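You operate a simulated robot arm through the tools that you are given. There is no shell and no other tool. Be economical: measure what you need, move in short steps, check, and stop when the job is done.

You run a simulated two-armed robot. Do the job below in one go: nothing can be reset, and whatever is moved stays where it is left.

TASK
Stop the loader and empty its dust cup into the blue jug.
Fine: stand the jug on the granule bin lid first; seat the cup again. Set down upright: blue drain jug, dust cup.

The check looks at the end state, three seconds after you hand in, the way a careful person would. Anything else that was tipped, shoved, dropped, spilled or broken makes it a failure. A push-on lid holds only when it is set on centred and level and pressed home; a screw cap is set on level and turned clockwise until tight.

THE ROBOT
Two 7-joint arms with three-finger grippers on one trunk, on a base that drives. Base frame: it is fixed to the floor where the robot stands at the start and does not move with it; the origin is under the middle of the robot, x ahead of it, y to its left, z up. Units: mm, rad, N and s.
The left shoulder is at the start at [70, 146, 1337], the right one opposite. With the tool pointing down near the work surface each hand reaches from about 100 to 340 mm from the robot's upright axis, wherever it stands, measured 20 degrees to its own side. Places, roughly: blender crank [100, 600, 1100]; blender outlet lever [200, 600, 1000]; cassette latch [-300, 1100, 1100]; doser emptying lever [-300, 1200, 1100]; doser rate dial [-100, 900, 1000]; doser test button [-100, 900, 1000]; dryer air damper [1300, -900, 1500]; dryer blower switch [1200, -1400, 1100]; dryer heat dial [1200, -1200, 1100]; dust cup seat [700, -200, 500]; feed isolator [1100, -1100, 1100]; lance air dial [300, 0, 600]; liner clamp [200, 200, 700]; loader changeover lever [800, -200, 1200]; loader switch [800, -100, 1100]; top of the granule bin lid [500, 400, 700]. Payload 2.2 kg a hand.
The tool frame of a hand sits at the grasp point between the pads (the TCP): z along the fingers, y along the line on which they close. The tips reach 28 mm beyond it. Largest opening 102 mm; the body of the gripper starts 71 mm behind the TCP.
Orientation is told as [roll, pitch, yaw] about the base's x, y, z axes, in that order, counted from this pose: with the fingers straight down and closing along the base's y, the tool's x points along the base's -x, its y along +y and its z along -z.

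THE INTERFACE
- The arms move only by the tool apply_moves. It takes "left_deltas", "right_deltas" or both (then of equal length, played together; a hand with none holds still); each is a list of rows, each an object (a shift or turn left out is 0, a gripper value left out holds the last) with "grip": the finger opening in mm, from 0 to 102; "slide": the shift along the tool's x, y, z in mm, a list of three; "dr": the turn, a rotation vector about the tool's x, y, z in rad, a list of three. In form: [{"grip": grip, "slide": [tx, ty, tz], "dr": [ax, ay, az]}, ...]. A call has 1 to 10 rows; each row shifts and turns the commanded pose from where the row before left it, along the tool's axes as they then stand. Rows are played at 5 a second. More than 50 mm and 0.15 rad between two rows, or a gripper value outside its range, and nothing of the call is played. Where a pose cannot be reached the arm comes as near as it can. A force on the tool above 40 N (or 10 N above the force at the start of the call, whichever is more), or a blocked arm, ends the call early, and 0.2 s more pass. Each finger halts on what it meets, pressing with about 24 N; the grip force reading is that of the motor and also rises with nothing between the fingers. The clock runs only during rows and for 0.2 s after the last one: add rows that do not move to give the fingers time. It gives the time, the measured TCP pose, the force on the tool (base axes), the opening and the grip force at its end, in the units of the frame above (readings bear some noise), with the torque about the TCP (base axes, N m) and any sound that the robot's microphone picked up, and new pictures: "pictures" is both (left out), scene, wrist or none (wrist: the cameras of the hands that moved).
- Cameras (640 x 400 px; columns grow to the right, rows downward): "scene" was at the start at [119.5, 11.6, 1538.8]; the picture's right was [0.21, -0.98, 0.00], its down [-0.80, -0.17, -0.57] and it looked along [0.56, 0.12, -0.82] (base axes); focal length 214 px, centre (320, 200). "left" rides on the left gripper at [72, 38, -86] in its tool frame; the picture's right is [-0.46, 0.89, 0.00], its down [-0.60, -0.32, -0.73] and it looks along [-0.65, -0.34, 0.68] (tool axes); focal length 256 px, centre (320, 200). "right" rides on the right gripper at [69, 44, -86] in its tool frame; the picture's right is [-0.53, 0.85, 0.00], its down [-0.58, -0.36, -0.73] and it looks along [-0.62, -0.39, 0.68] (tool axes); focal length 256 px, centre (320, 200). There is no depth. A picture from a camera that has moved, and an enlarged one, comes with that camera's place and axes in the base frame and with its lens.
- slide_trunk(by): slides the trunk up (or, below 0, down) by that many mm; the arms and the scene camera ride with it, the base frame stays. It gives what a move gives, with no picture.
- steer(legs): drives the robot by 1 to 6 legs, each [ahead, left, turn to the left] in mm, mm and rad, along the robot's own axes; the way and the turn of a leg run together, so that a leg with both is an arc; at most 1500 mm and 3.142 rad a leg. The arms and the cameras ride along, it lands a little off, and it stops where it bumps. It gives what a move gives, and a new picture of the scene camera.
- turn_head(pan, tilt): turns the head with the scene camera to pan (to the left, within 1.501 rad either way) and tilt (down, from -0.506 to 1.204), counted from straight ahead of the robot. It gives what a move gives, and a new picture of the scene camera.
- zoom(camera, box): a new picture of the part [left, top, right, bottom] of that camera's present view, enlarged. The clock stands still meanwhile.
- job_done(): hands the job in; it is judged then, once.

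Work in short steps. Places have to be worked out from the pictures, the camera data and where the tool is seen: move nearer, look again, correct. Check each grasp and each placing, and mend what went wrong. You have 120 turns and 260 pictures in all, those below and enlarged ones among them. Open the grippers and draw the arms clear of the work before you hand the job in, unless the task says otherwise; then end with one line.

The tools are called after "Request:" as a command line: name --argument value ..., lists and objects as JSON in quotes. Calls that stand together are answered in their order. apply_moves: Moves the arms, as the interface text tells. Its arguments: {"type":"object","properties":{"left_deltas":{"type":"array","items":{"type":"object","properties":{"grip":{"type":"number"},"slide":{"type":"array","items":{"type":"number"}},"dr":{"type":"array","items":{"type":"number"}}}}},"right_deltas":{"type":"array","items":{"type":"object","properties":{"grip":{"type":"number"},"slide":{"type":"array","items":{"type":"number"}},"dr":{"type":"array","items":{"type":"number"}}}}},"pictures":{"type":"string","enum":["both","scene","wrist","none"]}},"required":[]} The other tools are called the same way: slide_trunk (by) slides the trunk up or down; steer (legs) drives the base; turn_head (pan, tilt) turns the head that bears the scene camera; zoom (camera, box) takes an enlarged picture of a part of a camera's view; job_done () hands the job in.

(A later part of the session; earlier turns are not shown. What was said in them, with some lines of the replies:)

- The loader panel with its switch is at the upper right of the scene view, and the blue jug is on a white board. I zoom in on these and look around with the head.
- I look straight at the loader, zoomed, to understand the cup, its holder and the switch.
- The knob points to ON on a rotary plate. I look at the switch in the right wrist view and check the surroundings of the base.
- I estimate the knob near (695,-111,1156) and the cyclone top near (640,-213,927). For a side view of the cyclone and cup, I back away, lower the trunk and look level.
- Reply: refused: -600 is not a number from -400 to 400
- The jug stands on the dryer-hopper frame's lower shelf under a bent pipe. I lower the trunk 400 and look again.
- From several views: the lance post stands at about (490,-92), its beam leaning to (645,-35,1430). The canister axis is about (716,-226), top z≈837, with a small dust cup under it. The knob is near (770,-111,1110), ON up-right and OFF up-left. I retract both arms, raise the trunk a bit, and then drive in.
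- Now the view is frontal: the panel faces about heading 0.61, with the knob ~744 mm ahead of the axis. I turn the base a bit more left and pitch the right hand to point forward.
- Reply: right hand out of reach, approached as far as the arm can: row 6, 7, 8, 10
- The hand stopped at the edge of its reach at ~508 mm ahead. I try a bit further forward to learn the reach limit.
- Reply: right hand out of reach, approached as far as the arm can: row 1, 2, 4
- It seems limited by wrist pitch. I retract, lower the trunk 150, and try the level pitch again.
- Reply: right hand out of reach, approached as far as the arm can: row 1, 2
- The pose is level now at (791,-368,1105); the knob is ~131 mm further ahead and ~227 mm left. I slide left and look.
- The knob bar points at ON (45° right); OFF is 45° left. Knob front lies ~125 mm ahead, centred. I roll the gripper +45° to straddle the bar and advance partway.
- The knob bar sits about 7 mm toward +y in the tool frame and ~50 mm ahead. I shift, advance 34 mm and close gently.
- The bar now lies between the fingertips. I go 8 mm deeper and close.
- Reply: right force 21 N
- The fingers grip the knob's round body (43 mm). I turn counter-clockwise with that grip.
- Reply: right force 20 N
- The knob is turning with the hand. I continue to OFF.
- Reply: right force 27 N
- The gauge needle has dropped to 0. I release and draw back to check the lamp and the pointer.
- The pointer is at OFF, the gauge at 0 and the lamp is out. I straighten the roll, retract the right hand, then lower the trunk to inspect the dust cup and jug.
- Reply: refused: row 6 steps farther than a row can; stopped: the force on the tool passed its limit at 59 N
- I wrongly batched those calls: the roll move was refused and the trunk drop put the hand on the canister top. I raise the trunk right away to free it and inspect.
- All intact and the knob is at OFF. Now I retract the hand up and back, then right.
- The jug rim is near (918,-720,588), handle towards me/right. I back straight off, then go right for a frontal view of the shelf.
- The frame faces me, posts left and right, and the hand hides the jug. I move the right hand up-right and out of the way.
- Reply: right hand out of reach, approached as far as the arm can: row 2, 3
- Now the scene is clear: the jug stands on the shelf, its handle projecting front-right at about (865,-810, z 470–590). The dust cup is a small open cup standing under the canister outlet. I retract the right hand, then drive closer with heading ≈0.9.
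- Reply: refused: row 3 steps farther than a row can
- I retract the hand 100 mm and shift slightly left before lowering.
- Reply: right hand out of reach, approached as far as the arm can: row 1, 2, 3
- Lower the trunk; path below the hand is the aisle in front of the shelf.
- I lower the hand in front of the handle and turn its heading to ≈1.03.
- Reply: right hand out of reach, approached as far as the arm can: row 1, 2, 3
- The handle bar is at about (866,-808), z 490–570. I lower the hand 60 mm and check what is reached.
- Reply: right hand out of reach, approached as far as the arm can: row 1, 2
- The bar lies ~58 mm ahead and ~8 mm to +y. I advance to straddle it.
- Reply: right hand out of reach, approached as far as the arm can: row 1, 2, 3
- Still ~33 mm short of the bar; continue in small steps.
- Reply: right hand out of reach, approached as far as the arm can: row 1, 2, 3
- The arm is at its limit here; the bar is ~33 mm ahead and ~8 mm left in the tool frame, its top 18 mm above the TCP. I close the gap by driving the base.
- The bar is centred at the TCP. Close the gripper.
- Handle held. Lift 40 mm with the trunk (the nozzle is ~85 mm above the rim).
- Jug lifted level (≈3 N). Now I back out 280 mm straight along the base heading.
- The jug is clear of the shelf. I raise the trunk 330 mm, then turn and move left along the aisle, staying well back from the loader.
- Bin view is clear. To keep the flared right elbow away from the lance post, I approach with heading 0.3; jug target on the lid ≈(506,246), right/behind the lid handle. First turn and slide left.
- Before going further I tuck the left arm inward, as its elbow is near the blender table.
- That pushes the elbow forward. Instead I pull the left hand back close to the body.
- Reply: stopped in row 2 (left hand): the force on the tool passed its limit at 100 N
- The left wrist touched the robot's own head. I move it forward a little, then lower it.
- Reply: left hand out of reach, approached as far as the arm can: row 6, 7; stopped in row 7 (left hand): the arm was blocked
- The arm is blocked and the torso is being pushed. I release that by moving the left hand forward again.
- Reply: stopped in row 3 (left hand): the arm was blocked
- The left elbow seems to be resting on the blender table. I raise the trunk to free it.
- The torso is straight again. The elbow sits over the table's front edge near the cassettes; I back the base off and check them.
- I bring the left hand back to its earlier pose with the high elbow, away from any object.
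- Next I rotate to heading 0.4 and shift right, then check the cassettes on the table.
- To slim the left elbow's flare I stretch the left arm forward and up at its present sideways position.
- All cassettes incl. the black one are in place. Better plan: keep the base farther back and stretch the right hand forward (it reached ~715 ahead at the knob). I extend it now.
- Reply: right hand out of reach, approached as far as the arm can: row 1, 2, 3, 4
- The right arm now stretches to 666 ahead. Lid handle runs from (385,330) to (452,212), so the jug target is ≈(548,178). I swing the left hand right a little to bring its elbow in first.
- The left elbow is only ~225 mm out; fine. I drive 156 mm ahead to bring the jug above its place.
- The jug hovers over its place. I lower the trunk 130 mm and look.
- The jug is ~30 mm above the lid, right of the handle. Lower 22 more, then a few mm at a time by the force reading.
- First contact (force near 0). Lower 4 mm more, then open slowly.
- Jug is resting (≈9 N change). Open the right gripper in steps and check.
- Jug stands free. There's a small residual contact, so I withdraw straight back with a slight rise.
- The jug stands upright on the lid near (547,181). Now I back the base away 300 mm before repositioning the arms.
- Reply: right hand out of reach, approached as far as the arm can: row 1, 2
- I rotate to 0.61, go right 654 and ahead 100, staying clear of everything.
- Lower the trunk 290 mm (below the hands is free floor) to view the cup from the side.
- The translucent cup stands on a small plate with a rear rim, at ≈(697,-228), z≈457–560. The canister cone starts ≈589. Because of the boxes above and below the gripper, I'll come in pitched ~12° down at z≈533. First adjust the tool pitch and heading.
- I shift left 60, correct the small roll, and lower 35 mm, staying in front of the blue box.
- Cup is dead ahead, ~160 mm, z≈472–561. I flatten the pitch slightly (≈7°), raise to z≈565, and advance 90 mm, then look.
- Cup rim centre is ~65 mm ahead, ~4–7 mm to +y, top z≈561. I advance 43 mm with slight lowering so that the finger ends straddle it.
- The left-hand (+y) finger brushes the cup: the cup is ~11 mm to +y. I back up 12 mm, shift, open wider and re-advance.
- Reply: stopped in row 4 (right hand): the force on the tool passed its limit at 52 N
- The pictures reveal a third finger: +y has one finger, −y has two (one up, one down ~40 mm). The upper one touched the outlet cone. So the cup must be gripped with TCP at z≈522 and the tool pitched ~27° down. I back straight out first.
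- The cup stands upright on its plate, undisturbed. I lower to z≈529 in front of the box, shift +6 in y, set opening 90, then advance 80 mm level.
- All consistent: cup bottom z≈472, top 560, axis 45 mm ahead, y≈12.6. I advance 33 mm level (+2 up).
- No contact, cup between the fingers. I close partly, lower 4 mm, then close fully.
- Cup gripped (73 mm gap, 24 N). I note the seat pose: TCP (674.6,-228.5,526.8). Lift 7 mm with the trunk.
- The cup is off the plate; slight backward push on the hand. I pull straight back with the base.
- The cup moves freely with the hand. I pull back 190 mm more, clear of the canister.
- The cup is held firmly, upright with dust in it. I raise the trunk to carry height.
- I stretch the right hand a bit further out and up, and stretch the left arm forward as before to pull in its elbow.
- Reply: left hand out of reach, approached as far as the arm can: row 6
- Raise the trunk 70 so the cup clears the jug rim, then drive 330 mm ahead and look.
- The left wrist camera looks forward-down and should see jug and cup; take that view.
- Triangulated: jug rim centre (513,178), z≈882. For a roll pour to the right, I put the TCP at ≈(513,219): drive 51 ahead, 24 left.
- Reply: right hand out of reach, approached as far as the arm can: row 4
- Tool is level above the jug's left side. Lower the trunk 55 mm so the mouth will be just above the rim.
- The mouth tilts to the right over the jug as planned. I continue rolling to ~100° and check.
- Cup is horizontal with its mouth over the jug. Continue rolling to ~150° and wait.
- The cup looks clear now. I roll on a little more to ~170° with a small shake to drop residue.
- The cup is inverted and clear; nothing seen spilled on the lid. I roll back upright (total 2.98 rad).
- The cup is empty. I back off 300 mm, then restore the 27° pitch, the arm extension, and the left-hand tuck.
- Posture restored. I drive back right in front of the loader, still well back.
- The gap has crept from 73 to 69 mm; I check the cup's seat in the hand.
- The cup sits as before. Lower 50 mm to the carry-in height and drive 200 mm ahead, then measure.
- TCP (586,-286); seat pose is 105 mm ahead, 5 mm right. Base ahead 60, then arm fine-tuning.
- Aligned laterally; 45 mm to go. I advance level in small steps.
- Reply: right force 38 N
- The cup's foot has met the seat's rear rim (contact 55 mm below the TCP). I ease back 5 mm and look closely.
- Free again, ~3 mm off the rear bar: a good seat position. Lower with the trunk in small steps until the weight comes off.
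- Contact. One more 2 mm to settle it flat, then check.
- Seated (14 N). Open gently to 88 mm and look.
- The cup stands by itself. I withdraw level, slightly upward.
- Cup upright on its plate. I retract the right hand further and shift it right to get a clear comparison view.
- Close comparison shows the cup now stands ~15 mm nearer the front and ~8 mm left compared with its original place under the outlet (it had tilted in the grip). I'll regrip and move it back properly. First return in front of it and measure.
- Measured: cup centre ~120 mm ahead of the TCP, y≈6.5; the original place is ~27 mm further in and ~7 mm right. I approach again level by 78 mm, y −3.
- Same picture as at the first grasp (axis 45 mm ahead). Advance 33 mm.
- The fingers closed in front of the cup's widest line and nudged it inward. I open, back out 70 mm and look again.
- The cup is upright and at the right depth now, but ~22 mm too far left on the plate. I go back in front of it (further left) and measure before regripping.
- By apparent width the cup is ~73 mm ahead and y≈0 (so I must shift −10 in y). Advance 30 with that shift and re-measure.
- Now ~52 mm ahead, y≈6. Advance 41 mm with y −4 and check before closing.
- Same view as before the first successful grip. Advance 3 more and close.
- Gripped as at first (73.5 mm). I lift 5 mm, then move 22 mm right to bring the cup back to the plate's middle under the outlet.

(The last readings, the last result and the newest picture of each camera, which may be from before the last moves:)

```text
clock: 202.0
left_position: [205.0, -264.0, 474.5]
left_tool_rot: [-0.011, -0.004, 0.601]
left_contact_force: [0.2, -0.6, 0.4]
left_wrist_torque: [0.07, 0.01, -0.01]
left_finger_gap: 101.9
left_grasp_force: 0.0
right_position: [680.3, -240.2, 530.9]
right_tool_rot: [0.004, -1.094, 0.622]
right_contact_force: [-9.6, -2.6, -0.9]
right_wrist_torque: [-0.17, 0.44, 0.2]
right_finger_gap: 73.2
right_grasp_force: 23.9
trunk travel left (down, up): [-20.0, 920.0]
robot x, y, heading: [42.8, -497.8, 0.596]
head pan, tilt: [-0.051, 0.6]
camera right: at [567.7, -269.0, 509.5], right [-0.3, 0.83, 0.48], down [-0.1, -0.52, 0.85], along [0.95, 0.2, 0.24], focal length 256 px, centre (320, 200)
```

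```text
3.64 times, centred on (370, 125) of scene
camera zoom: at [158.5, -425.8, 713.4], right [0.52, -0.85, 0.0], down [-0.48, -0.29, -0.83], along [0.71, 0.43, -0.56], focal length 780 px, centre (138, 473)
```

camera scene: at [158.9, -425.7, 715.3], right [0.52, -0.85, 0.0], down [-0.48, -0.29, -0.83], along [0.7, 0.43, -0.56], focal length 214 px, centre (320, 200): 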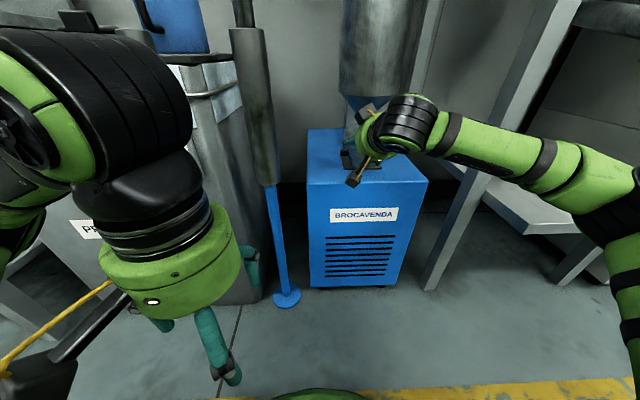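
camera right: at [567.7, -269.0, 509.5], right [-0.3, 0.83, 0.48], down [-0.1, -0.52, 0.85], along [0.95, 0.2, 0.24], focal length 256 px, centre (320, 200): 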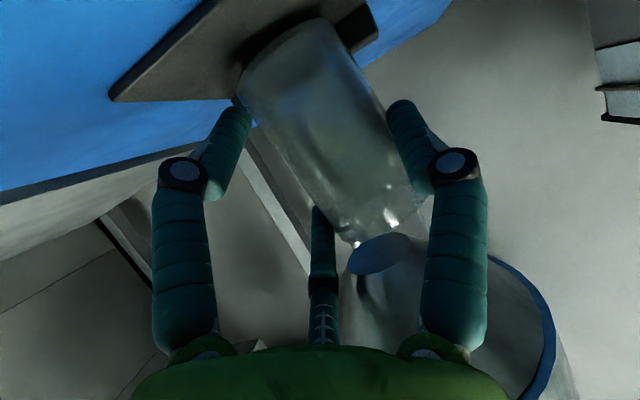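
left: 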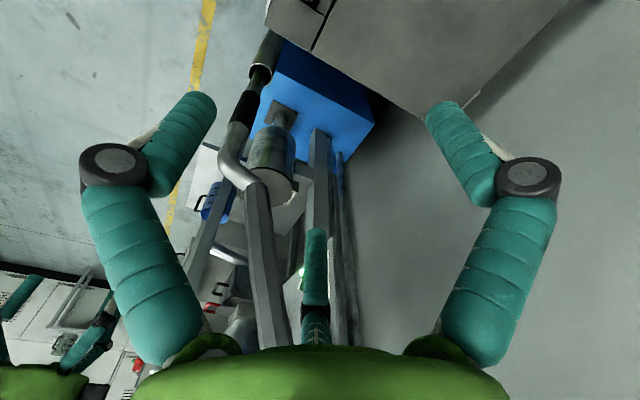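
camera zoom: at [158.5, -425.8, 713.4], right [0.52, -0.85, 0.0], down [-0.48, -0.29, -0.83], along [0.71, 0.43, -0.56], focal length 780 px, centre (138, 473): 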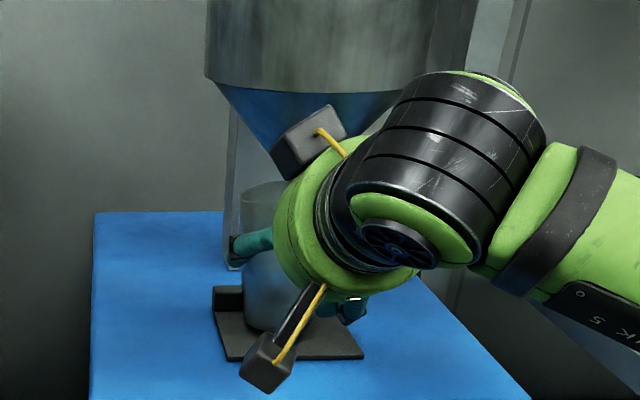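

The cup is centred over the plate and just touches the rear bar. Ease back 2 mm and lower.

Request:
apply_moves --right_deltas '[{"slide": [1, 0, -2]}, {}]' --pictures "none"

Request:
slide_trunk --by -5

```text
clock: 202.6
left_position: [204.8, -262.8, 475.1]
left_tool_rot: [-0.012, -0.004, 0.601]
left_contact_force: [-0.3, 0.1, -0.5]
left_wrist_torque: [-0.02, 0.0, 0.0]
left_finger_gap: 102.1
left_grasp_force: 0.2
right_position: [680.8, -243.4, 531.3]
right_tool_rot: [0.005, -1.095, 0.619]
right_contact_force: [-1.0, -0.5, -1.2]
right_wrist_torque: [0.0, 0.07, 0.03]
right_finger_gap: 72.0
right_grasp_force: 23.8
trunk travel left (down, up): [-20.0, 920.0]
robot x, y, heading: [45.6, -496.4, 0.597]
head pan, tilt: [-0.051, 0.6]
```

```text
clock: 203.2
left_position: [204.2, -264.1, 470.8]
left_tool_rot: [-0.011, -0.003, 0.599]
left_contact_force: [-0.4, 0.0, -0.7]
left_wrist_torque: [-0.05, 0.02, -0.01]
left_finger_gap: 102.1
left_grasp_force: 0.1
right_position: [679.2, -242.3, 529.4]
right_tool_rot: [0.008, -1.101, 0.62]
right_contact_force: [-0.7, 0.9, 7.1]
right_wrist_torque: [0.34, 0.01, 0.01]
right_finger_gap: 71.2
right_grasp_force: 23.4
trunk travel left (down, up): [-15.0, 925.0]
robot x, y, heading: [39.7, -495.5, 0.602]
head pan, tilt: [-0.051, 0.6]
```

Resting on the plate (7 N). Open to 88 mm gently and back out level.

Request:
apply_moves --right_deltas '[{"grip": 74}, {"grip": 79}, {"grip": 84}, {"grip": 88}, {}]' --pictures "wrist"

Request:
apply_moves --right_deltas '[{"slide": [2, 0, -10]}, {"slide": [8, 0, -18]}, {"slide": [14, 0, -27]}, {"slide": [16, 0, -31]}, {"slide": [16, 0, -31]}, {"slide": [0, -45, 0]}, {"slide": [0, -45, -15]}, {"slide": [0, -45, -15]}]' --pictures "none"

Request:
zoom --camera "scene" --box '[320, 70, 420, 180]'

```text
clock: 204.4
left_position: [204.4, -265.1, 469.7]
left_tool_rot: [-0.012, -0.003, 0.602]
left_contact_force: [0.6, -0.3, 0.6]
left_wrist_torque: [0.02, 0.0, -0.03]
left_finger_gap: 102.1
left_grasp_force: 0.2
right_position: [680.0, -241.6, 526.0]
right_tool_rot: [0.005, -1.093, 0.62]
right_contact_force: [-0.4, -0.1, 0.3]
right_wrist_torque: [-0.03, 0.01, 0.01]
right_finger_gap: 88.1
right_grasp_force: 0.0
trunk travel left (down, up): [-15.0, 925.0]
robot x, y, heading: [42.9, -496.8, 0.603]
head pan, tilt: [-0.051, 0.6]
camera right: at [566.5, -270.1, 504.1], right [-0.3, 0.83, 0.48], down [-0.1, -0.52, 0.85], along [0.95, 0.2, 0.24], focal length 256 px, centre (320, 200)
```

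right: 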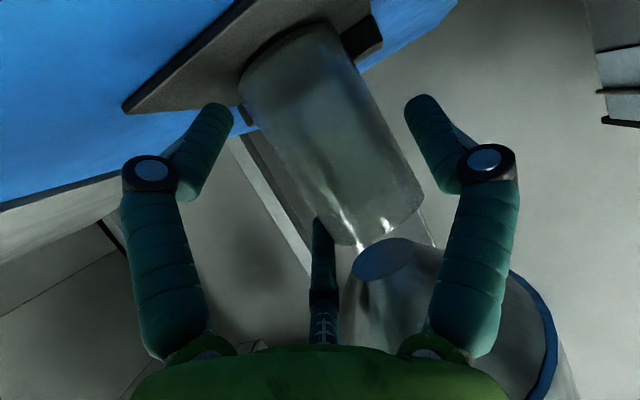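

```text
clock: 206.2
left_position: [204.9, -264.3, 469.6]
left_tool_rot: [-0.013, -0.002, 0.602]
left_contact_force: [0.3, 0.0, -0.4]
left_wrist_torque: [-0.04, 0.01, -0.04]
left_finger_gap: 102.0
left_grasp_force: 0.1
right_position: [629.7, -441.7, 542.5]
right_tool_rot: [0.005, -1.094, 0.622]
right_contact_force: [1.0, 0.8, -0.3]
right_wrist_torque: [0.0, -0.01, 0.0]
right_finger_gap: 87.9
right_grasp_force: 0.1
trunk travel left (down, up): [-15.0, 925.0]
robot x, y, heading: [43.4, -498.1, 0.596]
head pan, tilt: [-0.051, 0.6]
```

```text
3.64 times, centred on (370, 125) of scene
camera zoom: at [158.9, -425.6, 708.3], right [0.52, -0.85, 0.0], down [-0.48, -0.29, -0.83], along [0.7, 0.43, -0.56], focal length 780 px, centre (138, 473)
```

zoom: 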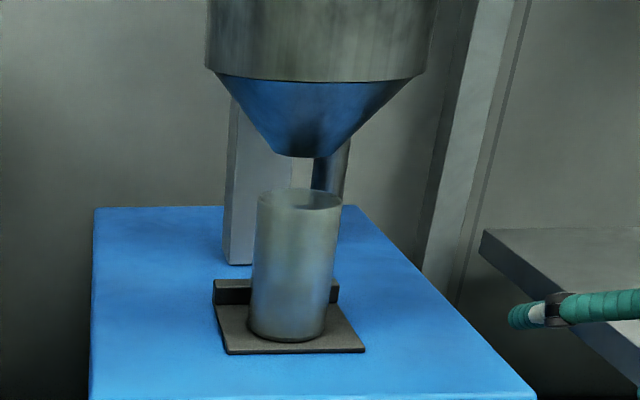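

The cup is now laterally centred under the outlet but ~16 mm too near the front edge. I'll push it back gently with closed fingertips, low on its front: first line up in front of it.

Request:
apply_moves --right_deltas '[{"slide": [9, 35, 4], "grip": 40}, {"slide": [9, 35, 4], "grip": 0}, {"slide": [8, 35, 5]}, {"slide": [0, 34, 0]}, {"slide": [-13, 0, 25]}, {"slide": [-13, 0, 25]}, {"slide": [-13, 0, 25]}, {}]' --pictures "both"

Request:
zoom --camera "scene" --box '[320, 70, 420, 180]'

```text
clock: 208.0
left_position: [204.8, -264.3, 469.7]
left_tool_rot: [-0.012, -0.002, 0.601]
left_contact_force: [-0.8, 0.3, 0.1]
left_wrist_torque: [0.0, -0.04, 0.0]
left_finger_gap: 102.0
left_grasp_force: 0.1
right_position: [616.3, -282.9, 516.4]
right_tool_rot: [0.006, -1.096, 0.619]
right_contact_force: [-0.6, -0.3, -0.5]
right_wrist_torque: [0.01, -0.01, 0.0]
right_finger_gap: 1.9
right_grasp_force: 24.0
trunk travel left (down, up): [-15.0, 925.0]
robot x, y, heading: [43.7, -495.2, 0.594]
head pan, tilt: [-0.051, 0.6]
camera scene: at [158.9, -425.7, 708.3], right [0.52, -0.85, 0.0], down [-0.48, -0.29, -0.83], along [0.7, 0.43, -0.56], focal length 214 px, centre (320, 200)
camera right: at [504.1, -312.2, 494.4], right [-0.3, 0.83, 0.48], down [-0.1, -0.52, 0.85], along [0.95, 0.2, 0.24], focal length 256 px, centre (320, 200)
```

scene: 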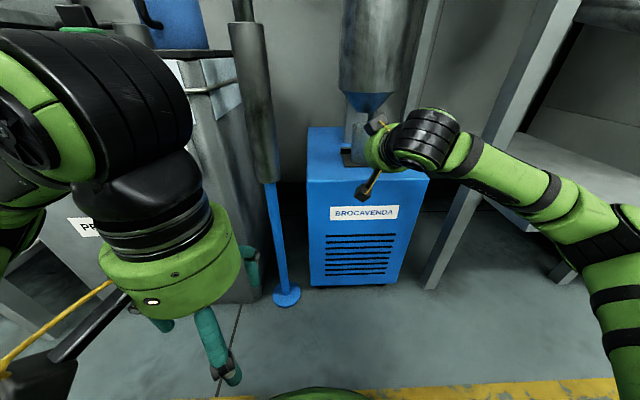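
right: 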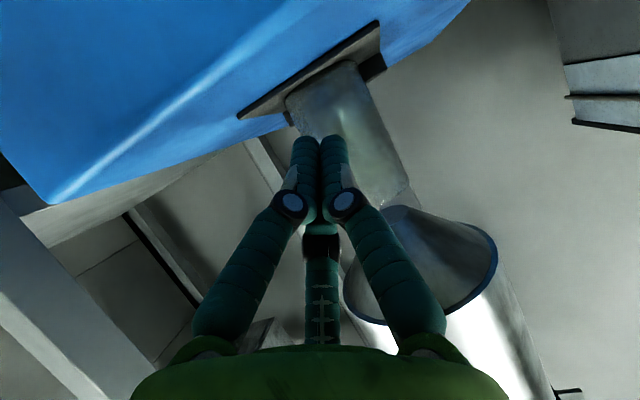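

```text
3.64 times, centred on (370, 125) of scene
camera zoom: at [158.9, -425.7, 708.3], right [0.52, -0.85, 0.0], down [-0.48, -0.29, -0.83], along [0.7, 0.43, -0.56], focal length 780 px, centre (138, 473)
```

zoom: 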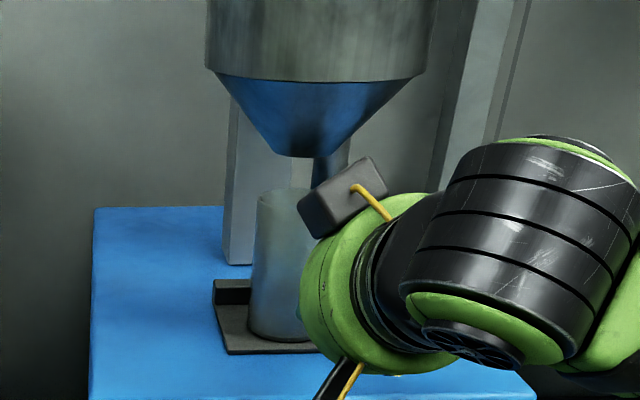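

The fingertips are ~24 mm short of the cup's front; cup axis ~5 mm to +y. I shift 5 and push 38 mm ahead in small steps.

Request:
apply_moves --right_deltas '[{"slide": [-4, 5, 8]}, {"slide": [-4, 0, 8]}, {"slide": [-2, 0, 4]}, {"slide": [-2, 0, 4]}, {"slide": [-2, 0, 4]}, {"slide": [-2, 0, 4]}, {}]' --pictures "wrist"

Request:
zoom --camera "scene" --box '[320, 70, 420, 180]'

```text
clock: 209.6
left_position: [205.5, -265.2, 470.2]
left_tool_rot: [-0.012, -0.003, 0.601]
left_contact_force: [-0.1, -0.3, -0.1]
left_wrist_torque: [-0.02, -0.01, 0.0]
left_finger_gap: 101.9
left_grasp_force: 0.1
right_position: [644.5, -256.0, 515.2]
right_tool_rot: [0.006, -1.096, 0.621]
right_contact_force: [0.4, -0.4, 0.1]
right_wrist_torque: [0.03, 0.01, -0.02]
right_finger_gap: 2.4
right_grasp_force: 24.0
trunk travel left (down, up): [-15.0, 925.0]
robot x, y, heading: [41.5, -496.4, 0.603]
head pan, tilt: [-0.051, 0.6]
camera right: at [532.2, -284.1, 492.4], right [-0.3, 0.83, 0.48], down [-0.1, -0.52, 0.85], along [0.95, 0.2, 0.24], focal length 256 px, centre (320, 200)
```

right: 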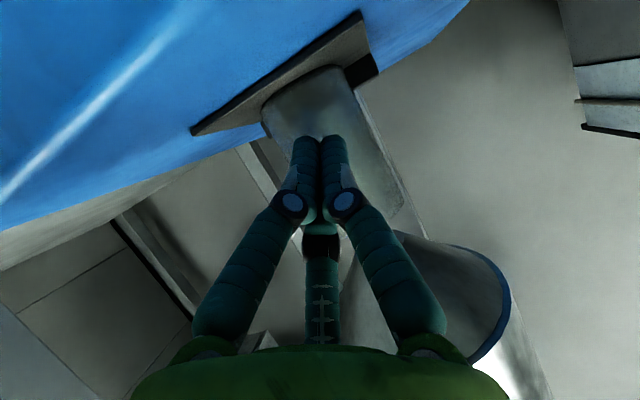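

```text
3.64 times, centred on (370, 125) of scene
camera zoom: at [158.8, -425.7, 708.3], right [0.52, -0.85, 0.0], down [-0.48, -0.29, -0.83], along [0.7, 0.43, -0.56], focal length 780 px, centre (138, 473)
```

zoom: 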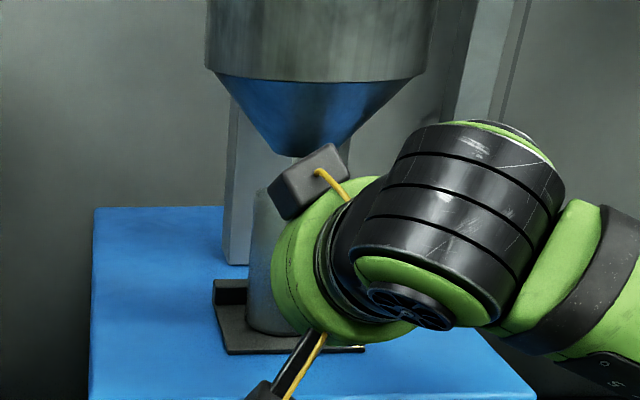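

The cup seems to have slid inward. I retract to check its place.

Request:
apply_moves --right_deltas '[{"slide": [10, 0, -20]}, {"slide": [16, 0, -31]}, {"slide": [16, 0, -31]}, {"slide": [0, -45, 0]}, {"slide": [0, -45, -15]}, {"slide": [0, -45, -15]}]' --pictures "none"

Request:
zoom --camera "scene" --box '[320, 70, 420, 180]'

```text
clock: 211.0
left_position: [204.8, -264.5, 469.5]
left_tool_rot: [-0.013, -0.004, 0.6]
left_contact_force: [-0.2, -0.6, -0.5]
left_wrist_torque: [-0.03, 0.03, 0.0]
left_finger_gap: 101.8
left_grasp_force: 0.1
right_position: [627.0, -434.2, 526.4]
right_tool_rot: [0.002, -1.094, 0.624]
right_contact_force: [-0.3, -0.3, 0.4]
right_wrist_torque: [0.05, 0.0, -0.02]
right_finger_gap: 2.0
right_grasp_force: 24.0
trunk travel left (down, up): [-15.0, 925.0]
robot x, y, heading: [37.1, -497.0, 0.599]
head pan, tilt: [-0.051, 0.6]
```

```text
3.64 times, centred on (370, 125) of scene
camera zoom: at [158.8, -425.6, 708.3], right [0.52, -0.85, 0.0], down [-0.48, -0.29, -0.83], along [0.7, 0.43, -0.56], focal length 780 px, centre (138, 473)
```

zoom: 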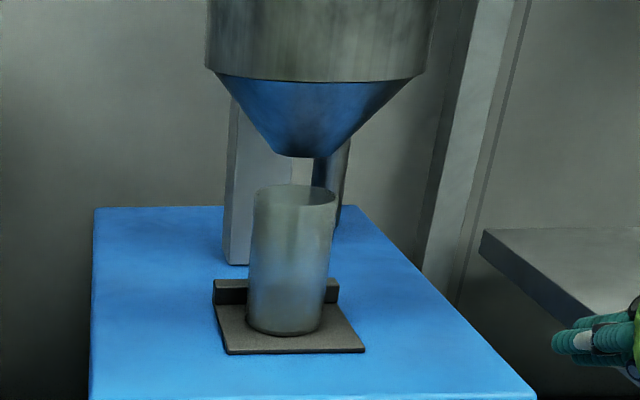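

The cup is now upright, centred under the outlet and against its seat like at the start. I open the gripper and back away.

Request:
apply_moves --right_deltas '[{"grip": 60}, {"grip": 100}, {}]' --pictures "none"

Request:
steer --legs '[[-350, 0, 0]]'

Request:
slide_trunk --by 400

Request:
turn_head --pan 0.1 --tilt 0.5

```text
clock: 211.8
left_position: [205.4, -263.7, 470.0]
left_tool_rot: [-0.012, -0.004, 0.601]
left_contact_force: [-0.1, 0.1, 0.5]
left_wrist_torque: [0.02, 0.02, 0.0]
left_finger_gap: 101.9
left_grasp_force: 0.1
right_position: [628.1, -434.2, 527.2]
right_tool_rot: [0.004, -1.095, 0.619]
right_contact_force: [0.2, 0.2, 0.7]
right_wrist_torque: [-0.01, 0.03, -0.02]
right_finger_gap: 100.0
right_grasp_force: 0.0
trunk travel left (down, up): [-15.0, 925.0]
robot x, y, heading: [44.6, -495.0, 0.597]
head pan, tilt: [-0.051, 0.6]
```

```text
clock: 214.0
left_position: [-81.5, -459.0, 468.9]
left_tool_rot: [-0.013, 0.0, 0.599]
left_contact_force: [0.2, -0.2, 1.2]
left_wrist_torque: [0.01, 0.0, 0.04]
left_finger_gap: 101.7
left_grasp_force: 0.2
right_position: [339.2, -631.7, 526.4]
right_tool_rot: [0.006, -1.095, 0.619]
right_contact_force: [-0.1, -0.6, -0.9]
right_wrist_torque: [0.01, -0.03, -0.02]
right_finger_gap: 99.9
right_grasp_force: 0.0
trunk travel left (down, up): [-15.0, 925.0]
robot x, y, heading: [-243.4, -691.5, 0.598]
head pan, tilt: [-0.051, 0.6]
camera scene: at [-129.0, -621.5, 708.3], right [0.52, -0.86, 0.0], down [-0.48, -0.29, -0.83], along [0.71, 0.43, -0.56], focal length 214 px, centre (320, 200)
```

scene: 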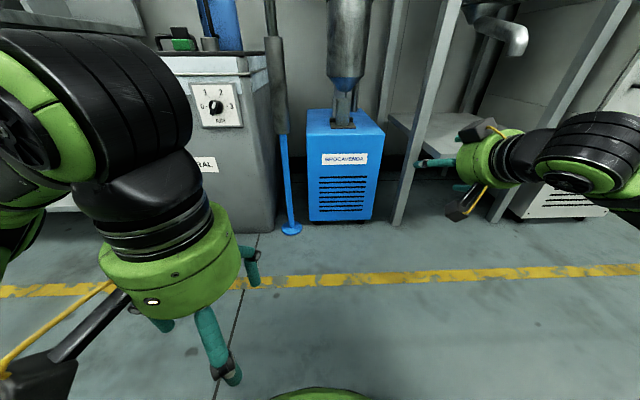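

```text
clock: 217.9
left_position: [-83.6, -459.5, 868.6]
left_tool_rot: [-0.012, -0.002, 0.599]
left_contact_force: [0.2, -0.2, -0.1]
left_wrist_torque: [0.01, 0.0, -0.04]
left_finger_gap: 101.8
left_grasp_force: 0.0
right_position: [338.9, -631.8, 926.9]
right_tool_rot: [0.006, -1.095, 0.619]
right_contact_force: [-0.3, 0.6, 0.1]
right_wrist_torque: [0.03, -0.02, -0.01]
right_finger_gap: 99.9
right_grasp_force: 0.0
trunk travel left (down, up): [-415.0, 525.0]
robot x, y, heading: [-245.2, -695.7, 0.599]
head pan, tilt: [-0.051, 0.6]
```

```text
clock: 218.6
left_position: [-83.1, -459.9, 869.3]
left_tool_rot: [-0.012, -0.003, 0.598]
left_contact_force: [-0.1, 0.1, -0.8]
left_wrist_torque: [-0.01, 0.01, -0.03]
left_finger_gap: 102.2
left_grasp_force: 0.0
right_position: [339.6, -631.2, 925.6]
right_tool_rot: [0.006, -1.094, 0.619]
right_contact_force: [0.1, 0.6, 0.1]
right_wrist_torque: [0.02, 0.01, 0.01]
right_finger_gap: 100.0
right_grasp_force: 0.1
trunk travel left (down, up): [-415.0, 525.0]
robot x, y, heading: [-245.4, -690.5, 0.595]
head pan, tilt: [0.099, 0.499]
camera scene: at [-134.7, -609.2, 1117.3], right [0.64, -0.77, 0.0], down [-0.37, -0.31, -0.88], along [0.67, 0.56, -0.48], focal length 214 px, centre (320, 200)
```

scene: 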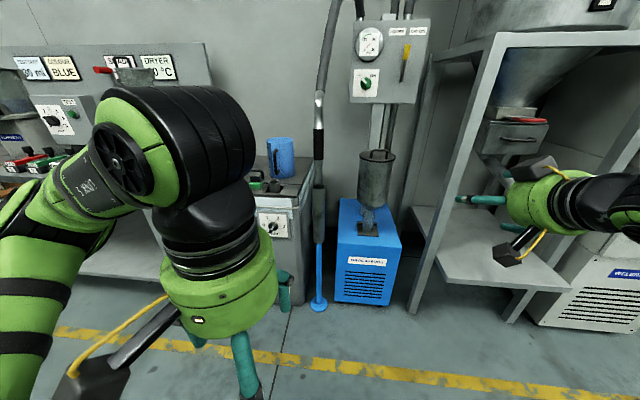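

Final zoomed check of jug, switch and cup.

Request:
zoom --camera "scene" --box '[240, 20, 440, 250]'

Request:
zoom --camera "scene" --box '[340, 20, 440, 110]'

```text
1.74 times, centred on (340, 135) of scene
camera zoom: at [-134.7, -609.2, 1117.3], right [0.64, -0.77, 0.0], down [-0.37, -0.31, -0.88], along [0.67, 0.56, -0.48], focal length 373 px, centre (285, 313)
```

zoom: 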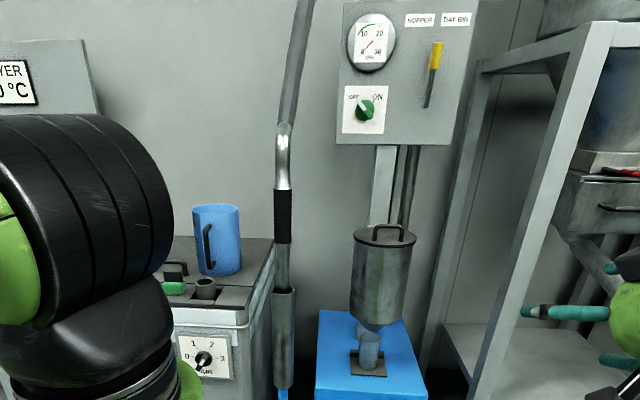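

```text
4.44 times, centred on (390, 65) of scene
camera zoom: at [-134.7, -609.2, 1117.3], right [0.64, -0.77, 0.0], down [-0.37, -0.31, -0.88], along [0.67, 0.56, -0.48], focal length 953 px, centre (9, 800)
```

zoom: 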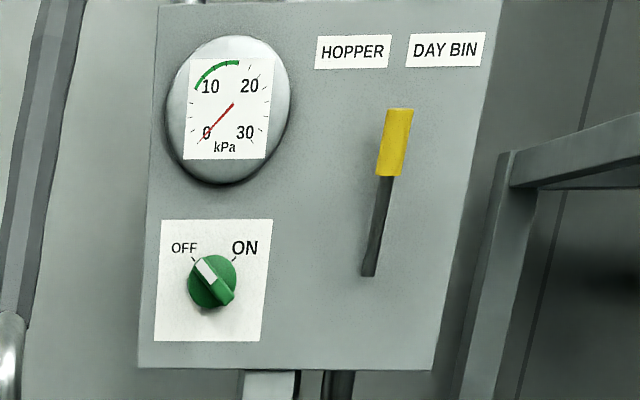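

Everything looks right: the switch is at OFF with the gauge at 0, the jug is upright on the bin lid, and the cup is upright on its seat under the outlet. Both arms are clear and the grippers open, so I hand in.

Request:
job_done

```text
The job is handed in.
```

The loader is stopped: its switch is at OFF and the gauge reads 0. I put the blue jug on the granule bin lid, emptied the dust cup into it, and set the cup back upright on its seat under the outlet, within a few millimetres of its original spot. The jug stands upright on the lid, and I saw no spill there. On the way the right hand pressed briefly on the filter canister's top, and the left elbow apparently leaned on the blender table. Nothing in the pictures afterwards looked moved or damaged.
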